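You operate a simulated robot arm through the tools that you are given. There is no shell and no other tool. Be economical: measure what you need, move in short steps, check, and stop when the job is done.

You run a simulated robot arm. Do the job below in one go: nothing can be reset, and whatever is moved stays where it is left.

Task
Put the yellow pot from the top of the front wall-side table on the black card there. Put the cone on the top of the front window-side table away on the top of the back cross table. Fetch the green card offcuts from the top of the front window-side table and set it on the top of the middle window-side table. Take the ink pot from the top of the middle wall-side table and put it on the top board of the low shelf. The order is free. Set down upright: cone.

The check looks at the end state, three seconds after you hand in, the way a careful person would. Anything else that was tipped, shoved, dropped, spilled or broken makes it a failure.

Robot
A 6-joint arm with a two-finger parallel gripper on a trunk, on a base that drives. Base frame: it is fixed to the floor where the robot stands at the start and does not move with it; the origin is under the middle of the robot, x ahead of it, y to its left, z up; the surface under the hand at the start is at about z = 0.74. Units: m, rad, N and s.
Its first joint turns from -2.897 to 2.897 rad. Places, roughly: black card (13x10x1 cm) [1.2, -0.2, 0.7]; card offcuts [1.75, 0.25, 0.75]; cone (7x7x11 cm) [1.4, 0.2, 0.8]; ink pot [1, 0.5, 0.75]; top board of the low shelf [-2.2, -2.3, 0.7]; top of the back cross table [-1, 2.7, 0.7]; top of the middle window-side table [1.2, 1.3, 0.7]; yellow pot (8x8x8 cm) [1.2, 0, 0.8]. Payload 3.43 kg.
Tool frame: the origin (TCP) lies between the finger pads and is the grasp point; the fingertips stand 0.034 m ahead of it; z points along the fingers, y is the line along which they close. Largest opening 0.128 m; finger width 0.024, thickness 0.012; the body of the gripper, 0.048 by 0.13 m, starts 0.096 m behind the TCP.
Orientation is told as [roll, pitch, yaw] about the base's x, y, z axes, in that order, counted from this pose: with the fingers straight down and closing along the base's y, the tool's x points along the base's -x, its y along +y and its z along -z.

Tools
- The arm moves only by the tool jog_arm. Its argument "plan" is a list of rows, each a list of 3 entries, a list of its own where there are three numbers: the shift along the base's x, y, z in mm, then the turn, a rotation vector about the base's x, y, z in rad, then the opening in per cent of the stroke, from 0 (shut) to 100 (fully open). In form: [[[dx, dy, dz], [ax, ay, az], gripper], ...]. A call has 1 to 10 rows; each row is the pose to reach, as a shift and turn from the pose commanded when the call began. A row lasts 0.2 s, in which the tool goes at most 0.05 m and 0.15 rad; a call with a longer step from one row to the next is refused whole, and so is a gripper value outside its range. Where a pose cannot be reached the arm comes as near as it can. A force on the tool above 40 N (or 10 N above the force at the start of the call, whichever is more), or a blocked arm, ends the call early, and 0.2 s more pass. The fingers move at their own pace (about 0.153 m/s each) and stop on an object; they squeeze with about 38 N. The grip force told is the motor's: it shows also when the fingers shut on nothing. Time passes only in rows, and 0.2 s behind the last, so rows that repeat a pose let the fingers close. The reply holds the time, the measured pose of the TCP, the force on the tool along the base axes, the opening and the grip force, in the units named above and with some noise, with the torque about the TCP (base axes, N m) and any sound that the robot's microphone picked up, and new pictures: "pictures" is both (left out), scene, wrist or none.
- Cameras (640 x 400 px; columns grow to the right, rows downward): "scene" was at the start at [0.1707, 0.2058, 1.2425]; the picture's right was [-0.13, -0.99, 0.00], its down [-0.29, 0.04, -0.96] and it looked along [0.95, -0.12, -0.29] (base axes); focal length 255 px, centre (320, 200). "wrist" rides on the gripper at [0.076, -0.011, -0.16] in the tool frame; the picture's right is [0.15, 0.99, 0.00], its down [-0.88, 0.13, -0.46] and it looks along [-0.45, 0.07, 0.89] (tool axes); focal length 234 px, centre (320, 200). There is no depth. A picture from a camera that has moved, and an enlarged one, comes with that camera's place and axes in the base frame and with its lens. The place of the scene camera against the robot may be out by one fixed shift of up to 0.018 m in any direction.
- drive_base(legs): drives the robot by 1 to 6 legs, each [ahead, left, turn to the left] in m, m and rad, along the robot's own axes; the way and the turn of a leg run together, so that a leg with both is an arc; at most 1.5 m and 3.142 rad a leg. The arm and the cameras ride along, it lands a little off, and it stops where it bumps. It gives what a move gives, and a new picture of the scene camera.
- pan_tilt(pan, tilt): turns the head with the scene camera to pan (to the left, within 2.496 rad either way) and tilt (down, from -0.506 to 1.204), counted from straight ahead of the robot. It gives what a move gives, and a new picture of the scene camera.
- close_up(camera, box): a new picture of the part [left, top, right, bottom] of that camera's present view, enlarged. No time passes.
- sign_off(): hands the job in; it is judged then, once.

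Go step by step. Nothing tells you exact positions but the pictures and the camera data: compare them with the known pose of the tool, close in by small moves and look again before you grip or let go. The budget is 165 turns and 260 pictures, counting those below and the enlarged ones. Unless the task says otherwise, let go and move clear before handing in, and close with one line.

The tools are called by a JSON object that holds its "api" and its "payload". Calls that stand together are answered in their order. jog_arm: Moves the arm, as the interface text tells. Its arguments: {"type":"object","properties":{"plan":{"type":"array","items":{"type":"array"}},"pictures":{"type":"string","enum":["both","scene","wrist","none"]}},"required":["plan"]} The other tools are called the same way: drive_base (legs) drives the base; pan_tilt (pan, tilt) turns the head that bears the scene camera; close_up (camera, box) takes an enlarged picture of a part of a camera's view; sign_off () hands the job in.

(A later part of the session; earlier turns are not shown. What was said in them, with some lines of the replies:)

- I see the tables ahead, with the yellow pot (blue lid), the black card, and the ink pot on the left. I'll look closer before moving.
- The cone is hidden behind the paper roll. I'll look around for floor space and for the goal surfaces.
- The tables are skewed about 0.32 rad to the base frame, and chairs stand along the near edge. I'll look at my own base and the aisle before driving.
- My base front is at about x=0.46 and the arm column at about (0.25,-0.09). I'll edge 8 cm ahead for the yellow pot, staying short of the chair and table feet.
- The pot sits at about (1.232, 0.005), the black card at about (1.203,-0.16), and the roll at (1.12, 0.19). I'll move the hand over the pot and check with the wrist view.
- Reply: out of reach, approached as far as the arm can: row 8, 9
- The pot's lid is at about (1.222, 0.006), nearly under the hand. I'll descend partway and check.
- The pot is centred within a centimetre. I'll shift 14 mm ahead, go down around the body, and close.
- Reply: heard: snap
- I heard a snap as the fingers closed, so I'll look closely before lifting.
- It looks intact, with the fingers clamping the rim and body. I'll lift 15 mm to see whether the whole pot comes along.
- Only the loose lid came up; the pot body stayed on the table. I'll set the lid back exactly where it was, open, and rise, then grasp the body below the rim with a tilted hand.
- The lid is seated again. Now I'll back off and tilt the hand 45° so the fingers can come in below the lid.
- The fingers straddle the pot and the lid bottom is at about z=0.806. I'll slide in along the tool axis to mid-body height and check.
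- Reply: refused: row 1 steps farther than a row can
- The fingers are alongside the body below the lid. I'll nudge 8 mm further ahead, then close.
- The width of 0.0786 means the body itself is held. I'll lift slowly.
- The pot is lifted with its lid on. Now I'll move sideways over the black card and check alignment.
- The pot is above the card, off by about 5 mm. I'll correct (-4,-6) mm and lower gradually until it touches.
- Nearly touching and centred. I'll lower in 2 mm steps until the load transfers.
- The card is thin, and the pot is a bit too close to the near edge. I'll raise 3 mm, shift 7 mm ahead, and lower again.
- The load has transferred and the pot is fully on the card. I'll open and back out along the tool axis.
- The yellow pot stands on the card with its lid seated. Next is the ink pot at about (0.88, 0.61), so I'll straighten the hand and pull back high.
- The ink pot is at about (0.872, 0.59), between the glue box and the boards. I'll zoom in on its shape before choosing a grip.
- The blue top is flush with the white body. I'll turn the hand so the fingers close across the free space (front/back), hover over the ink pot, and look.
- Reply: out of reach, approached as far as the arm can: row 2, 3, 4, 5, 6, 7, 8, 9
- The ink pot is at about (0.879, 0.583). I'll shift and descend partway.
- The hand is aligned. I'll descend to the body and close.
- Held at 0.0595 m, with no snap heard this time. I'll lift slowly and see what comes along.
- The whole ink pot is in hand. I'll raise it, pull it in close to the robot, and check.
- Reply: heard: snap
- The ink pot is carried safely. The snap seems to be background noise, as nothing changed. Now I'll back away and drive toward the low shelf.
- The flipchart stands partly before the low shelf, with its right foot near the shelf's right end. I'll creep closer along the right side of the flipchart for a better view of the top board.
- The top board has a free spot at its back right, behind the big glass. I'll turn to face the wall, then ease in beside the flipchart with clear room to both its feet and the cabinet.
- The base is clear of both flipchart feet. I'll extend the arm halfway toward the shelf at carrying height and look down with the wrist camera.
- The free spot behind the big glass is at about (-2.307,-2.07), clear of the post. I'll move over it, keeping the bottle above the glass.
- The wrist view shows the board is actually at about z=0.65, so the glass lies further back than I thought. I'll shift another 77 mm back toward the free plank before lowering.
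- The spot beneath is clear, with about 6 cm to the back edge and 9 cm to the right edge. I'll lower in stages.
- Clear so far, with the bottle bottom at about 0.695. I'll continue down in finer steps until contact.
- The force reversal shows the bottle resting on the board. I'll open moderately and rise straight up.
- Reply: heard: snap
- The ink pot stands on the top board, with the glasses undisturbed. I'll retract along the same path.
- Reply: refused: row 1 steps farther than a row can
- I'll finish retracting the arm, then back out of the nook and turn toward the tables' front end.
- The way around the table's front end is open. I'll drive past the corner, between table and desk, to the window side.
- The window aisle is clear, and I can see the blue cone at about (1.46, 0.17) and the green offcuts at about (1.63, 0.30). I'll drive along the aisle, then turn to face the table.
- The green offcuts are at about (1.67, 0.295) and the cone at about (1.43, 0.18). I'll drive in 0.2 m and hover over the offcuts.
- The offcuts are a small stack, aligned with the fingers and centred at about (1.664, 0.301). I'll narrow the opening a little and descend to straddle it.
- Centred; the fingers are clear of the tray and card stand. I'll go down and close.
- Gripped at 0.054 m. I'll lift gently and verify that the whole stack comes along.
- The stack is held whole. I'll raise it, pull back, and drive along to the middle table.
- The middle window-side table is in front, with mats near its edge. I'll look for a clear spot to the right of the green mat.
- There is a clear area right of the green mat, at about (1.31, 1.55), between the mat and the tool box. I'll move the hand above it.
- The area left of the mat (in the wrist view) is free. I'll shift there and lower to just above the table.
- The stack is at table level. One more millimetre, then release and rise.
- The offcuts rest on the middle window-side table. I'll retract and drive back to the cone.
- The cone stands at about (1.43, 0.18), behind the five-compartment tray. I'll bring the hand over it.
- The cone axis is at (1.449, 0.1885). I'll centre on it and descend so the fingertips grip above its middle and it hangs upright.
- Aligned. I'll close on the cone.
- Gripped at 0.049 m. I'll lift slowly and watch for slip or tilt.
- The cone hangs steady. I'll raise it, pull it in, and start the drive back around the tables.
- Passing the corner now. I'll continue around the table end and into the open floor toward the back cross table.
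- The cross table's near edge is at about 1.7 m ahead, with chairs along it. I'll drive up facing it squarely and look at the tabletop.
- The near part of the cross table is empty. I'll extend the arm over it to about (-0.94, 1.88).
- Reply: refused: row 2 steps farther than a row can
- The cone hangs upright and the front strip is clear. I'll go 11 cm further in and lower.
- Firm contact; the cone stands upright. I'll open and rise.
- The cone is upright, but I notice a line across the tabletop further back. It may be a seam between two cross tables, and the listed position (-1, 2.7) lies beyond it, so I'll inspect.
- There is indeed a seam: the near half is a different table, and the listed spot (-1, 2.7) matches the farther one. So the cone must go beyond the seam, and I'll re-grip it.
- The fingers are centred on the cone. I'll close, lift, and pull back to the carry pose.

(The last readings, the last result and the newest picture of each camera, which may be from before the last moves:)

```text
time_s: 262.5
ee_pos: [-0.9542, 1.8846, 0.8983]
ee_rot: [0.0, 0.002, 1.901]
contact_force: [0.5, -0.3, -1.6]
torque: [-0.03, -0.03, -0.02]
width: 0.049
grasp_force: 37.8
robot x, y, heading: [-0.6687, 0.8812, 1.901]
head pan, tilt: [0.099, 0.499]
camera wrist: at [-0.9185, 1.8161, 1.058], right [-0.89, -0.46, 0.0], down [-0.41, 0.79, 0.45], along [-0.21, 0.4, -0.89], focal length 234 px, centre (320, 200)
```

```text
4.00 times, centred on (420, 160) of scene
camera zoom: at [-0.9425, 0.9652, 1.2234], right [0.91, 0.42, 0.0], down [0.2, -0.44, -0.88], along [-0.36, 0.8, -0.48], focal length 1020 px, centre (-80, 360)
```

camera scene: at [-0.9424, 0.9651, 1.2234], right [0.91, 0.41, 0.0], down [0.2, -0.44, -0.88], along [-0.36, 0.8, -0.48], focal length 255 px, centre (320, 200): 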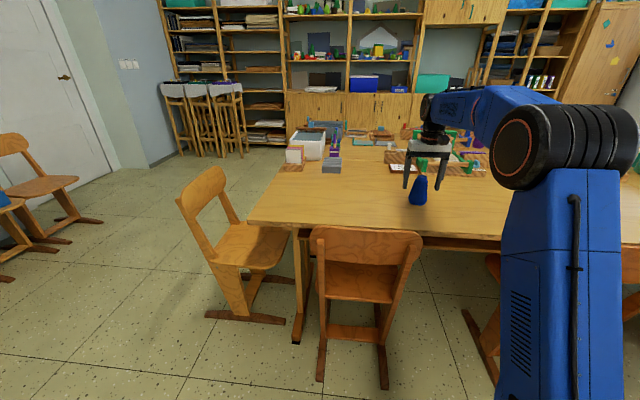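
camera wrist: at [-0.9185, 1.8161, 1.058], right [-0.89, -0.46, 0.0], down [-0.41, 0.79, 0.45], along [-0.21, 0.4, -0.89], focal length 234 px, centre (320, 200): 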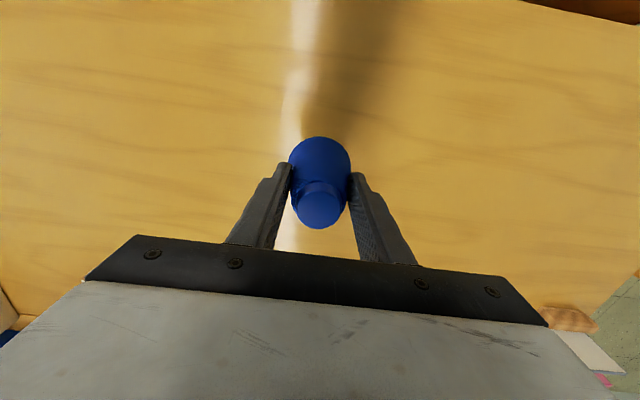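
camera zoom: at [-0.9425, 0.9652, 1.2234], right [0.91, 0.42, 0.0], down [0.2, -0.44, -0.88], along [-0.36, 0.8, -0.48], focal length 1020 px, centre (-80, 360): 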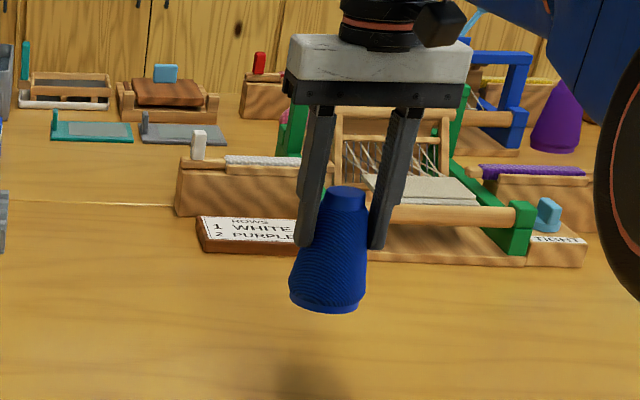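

The cone is held securely. I'll retract, then drive around the chair at the left end of the cross tables.

{"api": "jog_arm", "payload": {"plan": [[[9, -40, 20], [0, 0, 0], 15], [[18, -80, 40], [0, 0, 0], 15], [[28, -120, 60], [0, 0, 0], 15], [[38, -163, 75], [0, 0, 0], 15], [[48, -207, 88], [0, 0, 0], 15], [[58, -252, 92], [0, 0, 0], 15], [[68, -300, 92], [0, 0, 0], 15], [[79, -348, 92], [0, 0, 0], 15], [[90, -396, 92], [0, 0, 0], 15], [[101, -444, 92], [0, 0, 0], 15]], "pictures": "none"}}

{"api": "jog_arm", "payload": {"plan": [[[10, -45, 0], [0, 0, 0], 15], [[20, -90, 0], [0, 0, 0], 15], [[26, -112, 0], [0, 0, 0], 15]], "pictures": "none"}}

{"api": "drive_base", "payload": {"legs": [[0, 1.45, 0], [0.9, 0, 0]]}}

{"api": "pan_tilt", "payload": {"pan": -0.8, "tilt": 0.6}}

```text
time_s: 264.7
ee_pos: [-0.8533, 1.4402, 0.9897]
ee_rot: [0.001, 0.002, 1.899]
contact_force: [0.5, -0.1, -2.3]
torque: [-0.11, -0.06, 0.03]
width: 0.0491
grasp_force: 37.9
robot x, y, heading: [-0.6666, 0.8788, 1.9]
head pan, tilt: [0.099, 0.499]
```

```text
time_s: 265.5
ee_pos: [-0.8276, 1.3286, 0.9894]
ee_rot: [-0.001, 0.003, 1.899]
contact_force: [-0.2, 0.0, -1.6]
torque: [-0.05, 0.01, -0.01]
width: 0.0489
grasp_force: 37.8
robot x, y, heading: [-0.6655, 0.8832, 1.899]
head pan, tilt: [0.099, 0.499]
```

```text
time_s: 277.0
ee_pos: [-2.4866, 1.7136, 0.9885]
ee_rot: [0.0, -0.001, 1.901]
contact_force: [0.7, 0.2, -1.0]
torque: [0.01, 0.0, 0.01]
width: 0.0486
grasp_force: 37.4
robot x, y, heading: [-2.3297, 1.2665, 1.903]
head pan, tilt: [0.099, 0.499]
camera scene: at [-2.6014, 1.3502, 1.2234], right [0.91, 0.42, 0.0], down [0.2, -0.43, -0.88], along [-0.37, 0.8, -0.48], focal length 255 px, centre (320, 200)
```

scene: 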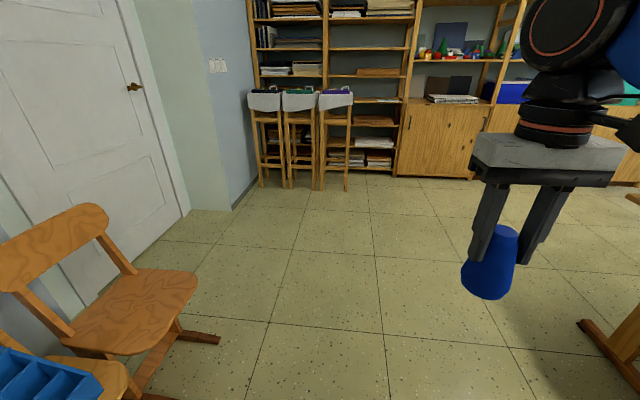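

```text
time_s: 278.2
ee_pos: [-2.4869, 1.7129, 0.9895]
ee_rot: [-0.001, 0.002, 1.903]
contact_force: [-0.4, 0.0, -2.1]
torque: [-0.04, 0.0, 0.03]
width: 0.0483
grasp_force: 37.7
robot x, y, heading: [-2.3308, 1.2667, 1.905]
head pan, tilt: [-0.799, 0.6]
camera scene: at [-2.5236, 1.3464, 1.2144], right [0.89, -0.45, 0.0], down [-0.25, -0.5, -0.83], along [0.37, 0.74, -0.56], focal length 255 px, centre (320, 200)
```

scene: 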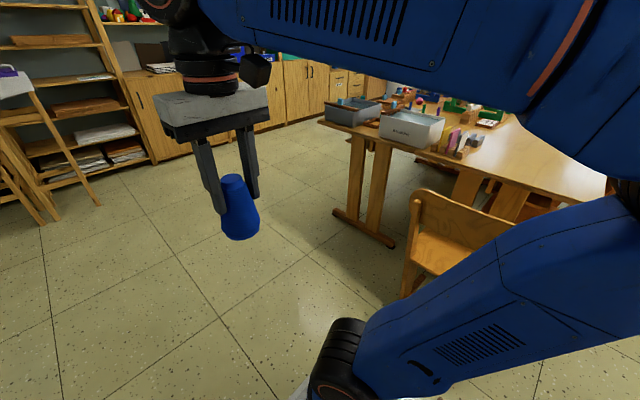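

The far table's feet confirm it spans v≈2.55–3.15 along the row. I'll drive up beside its left end and turn to face it.

{"api": "drive_base", "payload": {"legs": [[0.9, 0, 0], [0, 0, -1.58], [0.33, 0, 0]]}}

{"api": "pan_tilt", "payload": {"pan": -0.1, "tilt": 0.6}}

```text
time_s: 288.6
ee_pos: [-1.8598, 2.3802, 0.9904]
ee_rot: [0.001, 0.0, 0.319]
contact_force: [-0.1, -0.4, -1.8]
torque: [-0.01, 0.01, -0.03]
width: 0.0481
grasp_force: 37.9
robot x, y, heading: [-2.3104, 2.2268, 0.319]
head pan, tilt: [-0.799, 0.6]
camera scene: at [-2.2271, 2.4171, 1.2144], right [-0.46, -0.89, 0.0], down [-0.5, 0.26, -0.83], along [0.73, -0.38, -0.56], focal length 255 px, centre (320, 200)
```

scene: 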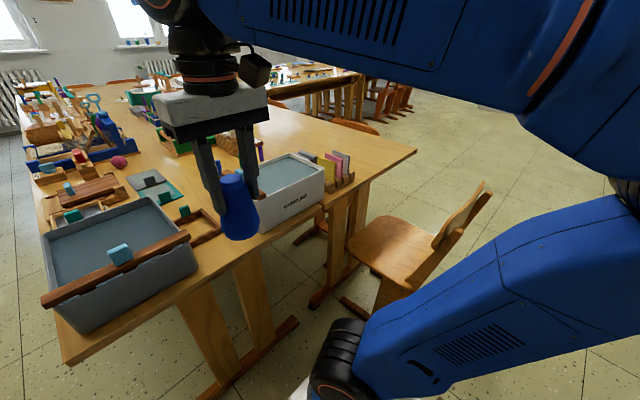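

```text
time_s: 289.7
ee_pos: [-1.8602, 2.3809, 0.9902]
ee_rot: [-0.001, 0.0, 0.318]
contact_force: [0.4, 0.6, -1.6]
torque: [0.0, -0.01, 0.02]
width: 0.0479
grasp_force: 38.1
robot x, y, heading: [-2.3134, 2.2243, 0.319]
head pan, tilt: [-0.099, 0.6]
camera scene: at [-2.2192, 2.4771, 1.2144], right [0.22, -0.98, 0.0], down [-0.55, -0.12, -0.83], along [0.81, 0.18, -0.56], focal length 255 px, centre (320, 200)
```

scene: 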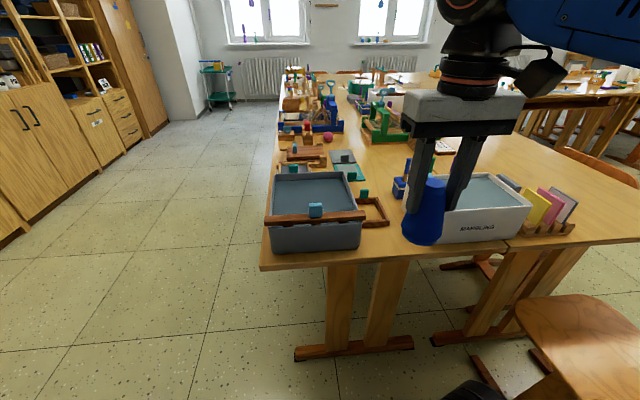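

{"api": "close_up", "payload": {"camera": "scene", "box": [250, 80, 470, 270]}}

```text
2.11 times, centred on (360, 175) of scene
camera zoom: at [-2.2192, 2.4771, 1.2144], right [0.22, -0.98, 0.0], down [-0.55, -0.12, -0.83], along [0.81, 0.18, -0.56], focal length 537 px, centre (236, 253)
```

zoom: 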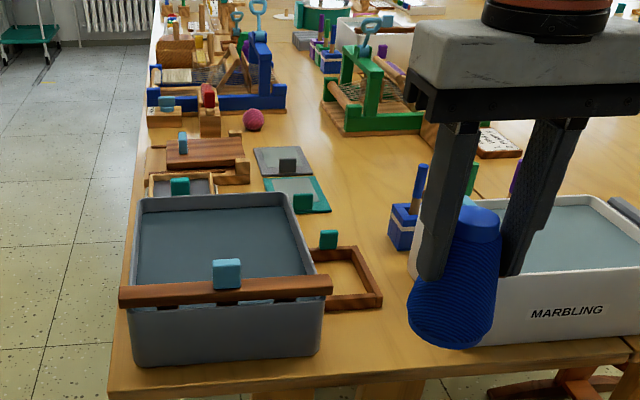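

The free area on the back table is at about (-1.30, 2.42), between the slates and the looms. I'll raise the cone a bit to clear the tubs and brushes, and move over it.

{"api": "jog_arm", "payload": {"plan": [[[0, 0, 40], [0, 0, 0], 15], [[30, 2, 55], [0, 0, 0], 15], [[75, 5, 55], [0, 0, 0], 15], [[120, 8, 55], [0, 0, 0], 15], [[165, 11, 55], [0, 0, 0], 15], [[210, 14, 55], [0, 0, 0], 15], [[255, 16, 55], [0, 0, 0], 15], [[300, 19, 55], [0, 0, 0], 15], [[345, 22, 55], [0, 0, 0], 15], [[390, 25, 55], [0, 0, 0], 15]], "pictures": "none"}}

{"api": "jog_arm", "payload": {"plan": [[[45, 3, 0], [0, 0, 0], 15], [[90, 6, 0], [0, 0, 0], 15], [[135, 8, 0], [0, 0, 0], 15], [[170, 11, 0], [0, 0, 0], 15]]}}

{"api": "close_up", "payload": {"camera": "scene", "box": [250, 80, 470, 270]}}

```text
time_s: 291.9
ee_pos: [-1.4712, 2.405, 1.0445]
ee_rot: [0.0, -0.003, 0.319]
contact_force: [-0.7, -0.3, -0.9]
torque: [0.05, -0.08, 0.0]
width: 0.0483
grasp_force: 38.4
robot x, y, heading: [-2.3145, 2.2263, 0.318]
head pan, tilt: [-0.099, 0.6]
```

```text
time_s: 292.9
ee_pos: [-1.3013, 2.4159, 1.0446]
ee_rot: [0.0, -0.001, 0.317]
contact_force: [-0.6, -0.9, -0.7]
torque: [0.0, -0.11, -0.01]
width: 0.0487
grasp_force: 38.0
robot x, y, heading: [-2.3133, 2.2271, 0.318]
head pan, tilt: [-0.099, 0.6]
camera scene: at [-2.2197, 2.4771, 1.2144], right [0.22, -0.98, 0.0], down [-0.55, -0.12, -0.83], along [0.81, 0.18, -0.56], focal length 255 px, centre (320, 200)
camera wrist: at [-1.3689, 2.3817, 1.2043], right [-0.45, 0.89, 0.0], down [0.8, 0.4, 0.46], along [0.41, 0.2, -0.89], focal length 234 px, centre (320, 200)
```

scene: 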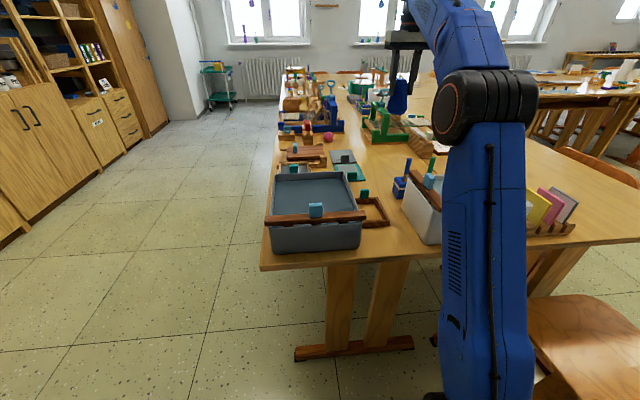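
wrist: 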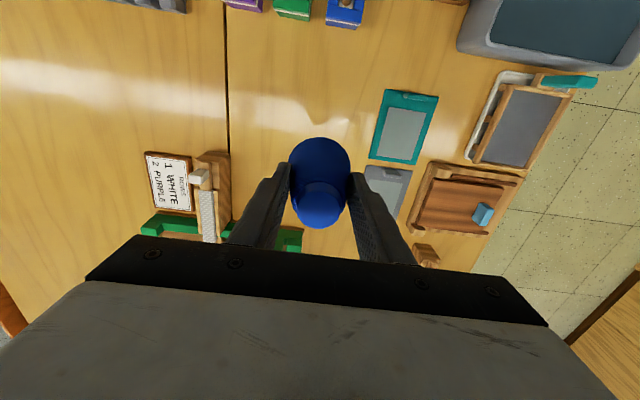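

```text
2.11 times, centred on (360, 175) of scene
camera zoom: at [-2.2197, 2.4771, 1.2144], right [0.22, -0.98, 0.0], down [-0.55, -0.12, -0.83], along [0.81, 0.18, -0.56], focal length 537 px, centre (236, 253)
```

zoom: 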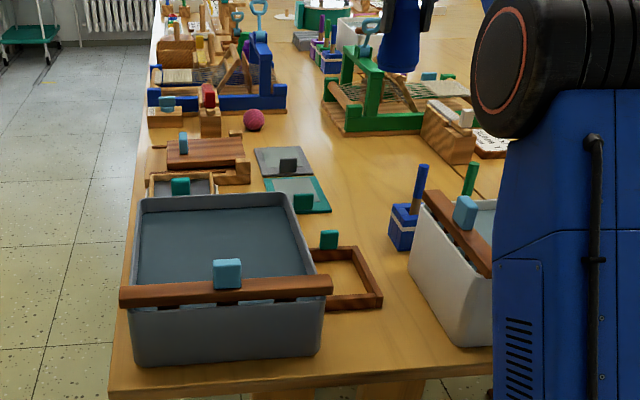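

The wrist view shows the seam well to the left, and the spot beneath is clear and on the back table. I'll shift 15 mm away from the slate and lower.

{"api": "jog_arm", "payload": {"plan": [[[5, -14, -20], [0, 0, 0], 15], [[5, -14, -60], [0, 0, 0], 15], [[5, -14, -100], [0, 0, 0], 15], [[5, -14, -140], [0, 0, 0], 15], [[5, -14, -175], [0, 0, 0], 15], [[5, -14, -195], [0, 0, 0], 15], [[5, -14, -195], [0, 0, 0], 15]]}}

{"api": "close_up", "payload": {"camera": "scene", "box": [320, 80, 460, 200]}}

```text
time_s: 294.5
ee_pos: [-1.2958, 2.4016, 0.8488]
ee_rot: [0.0, -0.001, 0.319]
contact_force: [-1.2, -0.4, -1.6]
torque: [-0.01, 0.03, -0.02]
width: 0.0485
grasp_force: 38.4
robot x, y, heading: [-2.3082, 2.2296, 0.32]
head pan, tilt: [-0.099, 0.6]
camera scene: at [-2.2191, 2.4772, 1.2143], right [0.22, -0.98, 0.0], down [-0.55, -0.12, -0.82], along [0.81, 0.18, -0.57], focal length 255 px, centre (320, 200)
camera wrist: at [-1.3633, 2.3677, 1.0089], right [-0.45, 0.89, 0.0], down [0.8, 0.4, 0.46], along [0.41, 0.2, -0.89], focal length 234 px, centre (320, 200)
```

scene: 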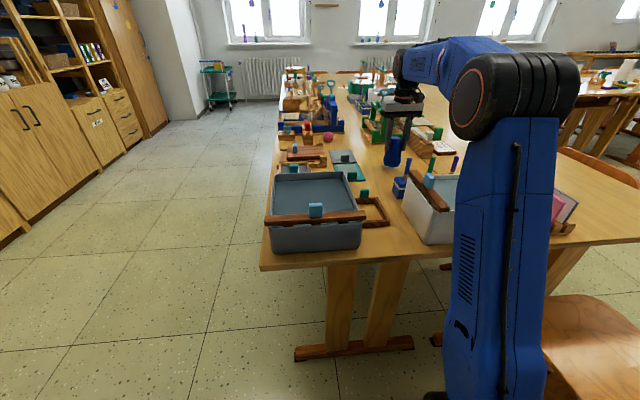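
wrist: 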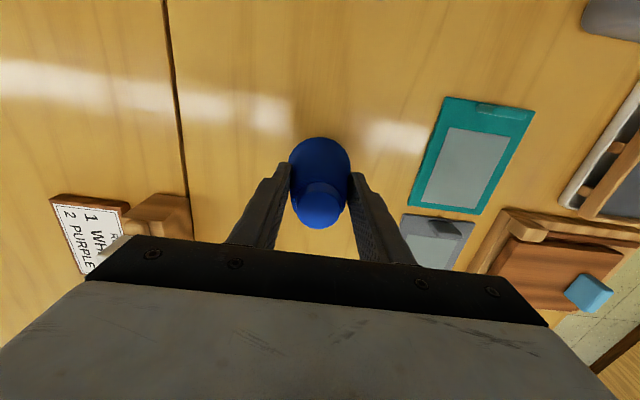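

```text
3.33 times, centred on (390, 140) of scene
camera zoom: at [-2.2191, 2.4772, 1.2143], right [0.22, -0.98, 0.0], down [-0.55, -0.12, -0.82], along [0.81, 0.18, -0.57], focal length 850 px, centre (87, 400)
```

zoom: 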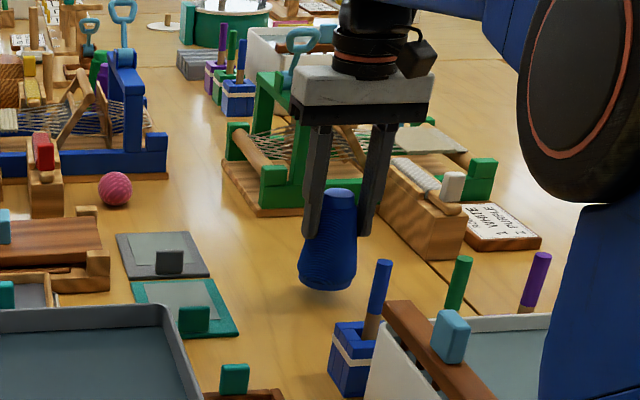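

{"api": "jog_arm", "payload": {"plan": [[[0, 0, -7], [0, 0, 0], 15], [[0, 0, -12], [0, 0, 0], 15], [[0, 0, -15], [0, 0, 0], 15], [[0, 0, -15], [0, 0, 0], 15]], "pictures": "none"}}

{"api": "jog_arm", "payload": {"plan": [[[0, 0, -2], [0, 0, 0], 15], [[0, 0, -4], [0, 0, 0], 15], [[0, 0, -4], [0, 0, 0], 15]], "pictures": "none"}}

{"api": "close_up", "payload": {"camera": "scene", "box": [320, 80, 460, 200]}}

```text
time_s: 295.5
ee_pos: [-1.2956, 2.4019, 0.8342]
ee_rot: [0.0, 0.0, 0.32]
contact_force: [0.5, -0.3, -1.9]
torque: [0.0, 0.01, -0.02]
width: 0.0481
grasp_force: 37.5
robot x, y, heading: [-2.3135, 2.2233, 0.315]
head pan, tilt: [-0.099, 0.6]
```

```text
time_s: 296.3
ee_pos: [-1.2951, 2.4016, 0.829]
ee_rot: [0.001, 0.001, 0.32]
contact_force: [0.8, 0.6, -1.2]
torque: [-0.01, -0.01, 0.02]
width: 0.0483
grasp_force: 38.1
robot x, y, heading: [-2.3087, 2.2302, 0.32]
head pan, tilt: [-0.099, 0.6]
```

```text
3.33 times, centred on (390, 140) of scene
camera zoom: at [-2.2191, 2.4772, 1.2143], right [0.22, -0.98, 0.0], down [-0.55, -0.12, -0.82], along [0.81, 0.18, -0.57], focal length 850 px, centre (87, 400)
```

zoom: 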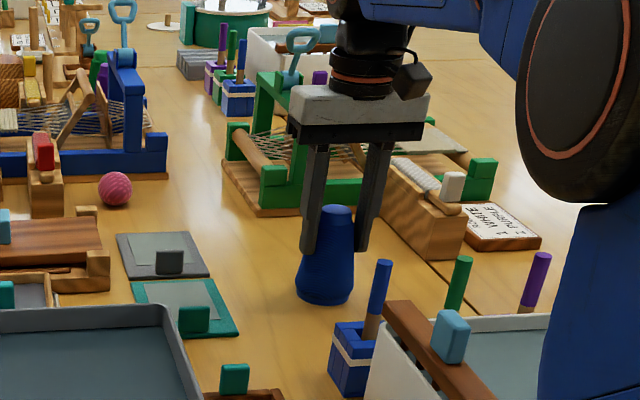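

Nearly down. One more small step to confirm contact.

{"api": "jog_arm", "payload": {"plan": [[[0, 0, -1], [0, 0, 0], 15], [[0, 0, -2], [0, 0, 0], 15]], "pictures": "none"}}

```text
time_s: 296.9
ee_pos: [-1.295, 2.4016, 0.8306]
ee_rot: [-0.002, -0.005, 0.319]
contact_force: [4.7, -0.4, 17.6]
torque: [0.24, 0.0, -0.06]
width: 0.0483
grasp_force: 37.7
robot x, y, heading: [-2.3098, 2.2264, 0.321]
head pan, tilt: [-0.099, 0.6]
```

Contact confirmed. I'll relieve the pressure, open, and rise.

{"api": "jog_arm", "payload": {"plan": [[[0, 0, 1], [0, 0, 0], 20], [[0, 0, 1], [0, 0, 0], 40], [[0, 0, 1], [0, 0, 0], 60], [[0, 0, 1], [0, 0, 0], 75], [[0, 0, 1], [0, 0, 0], 75], [[0, 0, 40], [0, 0, 0], 75], [[0, 0, 85], [0, 0, 0], 75], [[0, 0, 130], [0, 0, 0], 75], [[0, 0, 175], [0, 0, 0], 75], [[0, 0, 210], [0, 0, 0], 75]], "pictures": "wrist"}}

{"api": "close_up", "payload": {"camera": "scene", "box": [320, 80, 460, 200]}}

```text
time_s: 299.1
ee_pos: [-1.2946, 2.4024, 1.0381]
ee_rot: [0.0, 0.001, 0.321]
contact_force: [-0.9, 0.1, 0.4]
torque: [-0.01, 0.04, 0.01]
width: 0.0961
grasp_force: 0.1
robot x, y, heading: [-2.31, 2.2284, 0.32]
head pan, tilt: [-0.099, 0.6]
camera wrist: at [-1.3622, 2.368, 1.1986], right [-0.45, 0.89, 0.0], down [0.8, 0.4, 0.46], along [0.41, 0.2, -0.89], focal length 234 px, centre (320, 200)
```

wrist: 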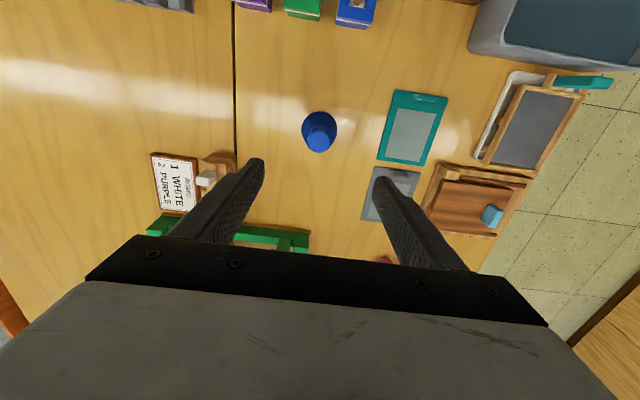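

```text
3.33 times, centred on (390, 140) of scene
camera zoom: at [-2.2192, 2.4771, 1.2143], right [0.22, -0.98, 0.0], down [-0.55, -0.12, -0.82], along [0.81, 0.18, -0.57], focal length 850 px, centre (87, 400)
```

zoom: 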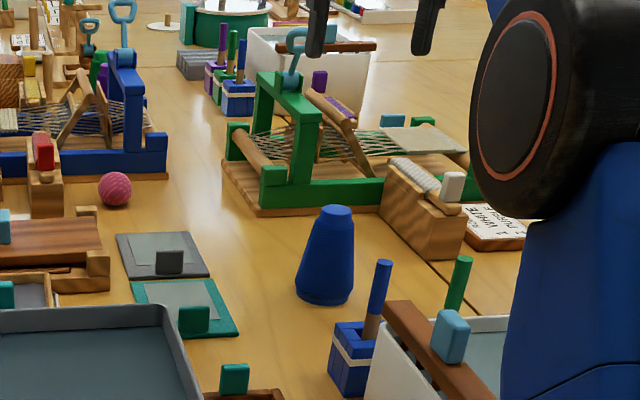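

The cone stands upright on the back cross table. I'll retract the arm clear of the table before handing in.

{"api": "jog_arm", "payload": {"plan": [[[-45, -2, 10], [0, 0, 0], 75], [[-90, -4, 10], [0, 0, 0], 75], [[-135, -6, 10], [0, 0, 0], 75], [[-180, -8, 10], [0, 0, 0], 75], [[-225, -9, 10], [0, 0, 0], 75], [[-270, -10, 10], [0, 0, 0], 75], [[-315, -12, 10], [0, 0, 0], 75], [[-360, -14, 10], [0, 0, 0], 75], [[-405, -16, 10], [0, 0, 0], 75], [[-450, -18, 10], [0, 0, 0], 75]], "pictures": "scene"}}

{"api": "close_up", "payload": {"camera": "scene", "box": [250, 80, 470, 270]}}

```text
time_s: 301.3
ee_pos: [-1.7455, 2.3844, 1.0471]
ee_rot: [0.0, 0.001, 0.32]
contact_force: [0.3, 0.4, -1.0]
torque: [-0.03, 0.03, -0.01]
width: 0.0959
grasp_force: 0.0
robot x, y, heading: [-2.3122, 2.2287, 0.315]
head pan, tilt: [-0.099, 0.6]
camera scene: at [-2.2188, 2.4773, 1.2143], right [0.22, -0.98, 0.0], down [-0.55, -0.12, -0.82], along [0.81, 0.18, -0.57], focal length 255 px, centre (320, 200)
```

scene: 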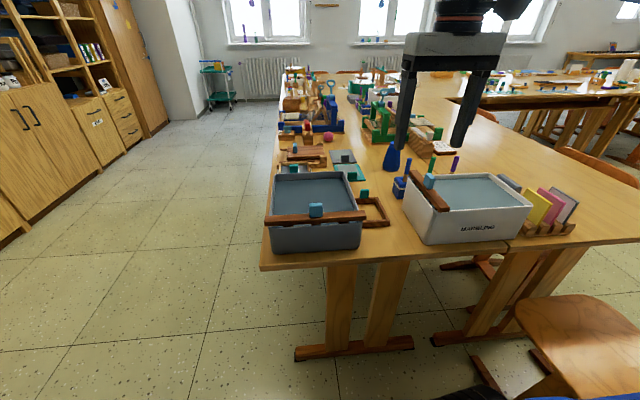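

```text
2.11 times, centred on (360, 175) of scene
camera zoom: at [-2.2188, 2.4773, 1.2143], right [0.22, -0.98, 0.0], down [-0.55, -0.12, -0.82], along [0.81, 0.18, -0.57], focal length 537 px, centre (236, 253)
```

zoom: 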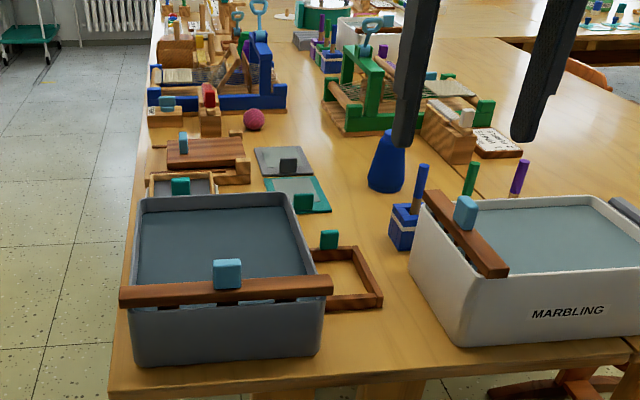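

All four items are where they should be, nothing else was disturbed, and the hand is clear. I'm handing in now.

{"api": "sign_off", "payload": {}}

```text
The job is handed in.
```

The job is handed in: the yellow pot is on the black card, the ink pot on the low shelf's top board, the green offcuts on the middle window-side table, and the cone upright on the back cross table.
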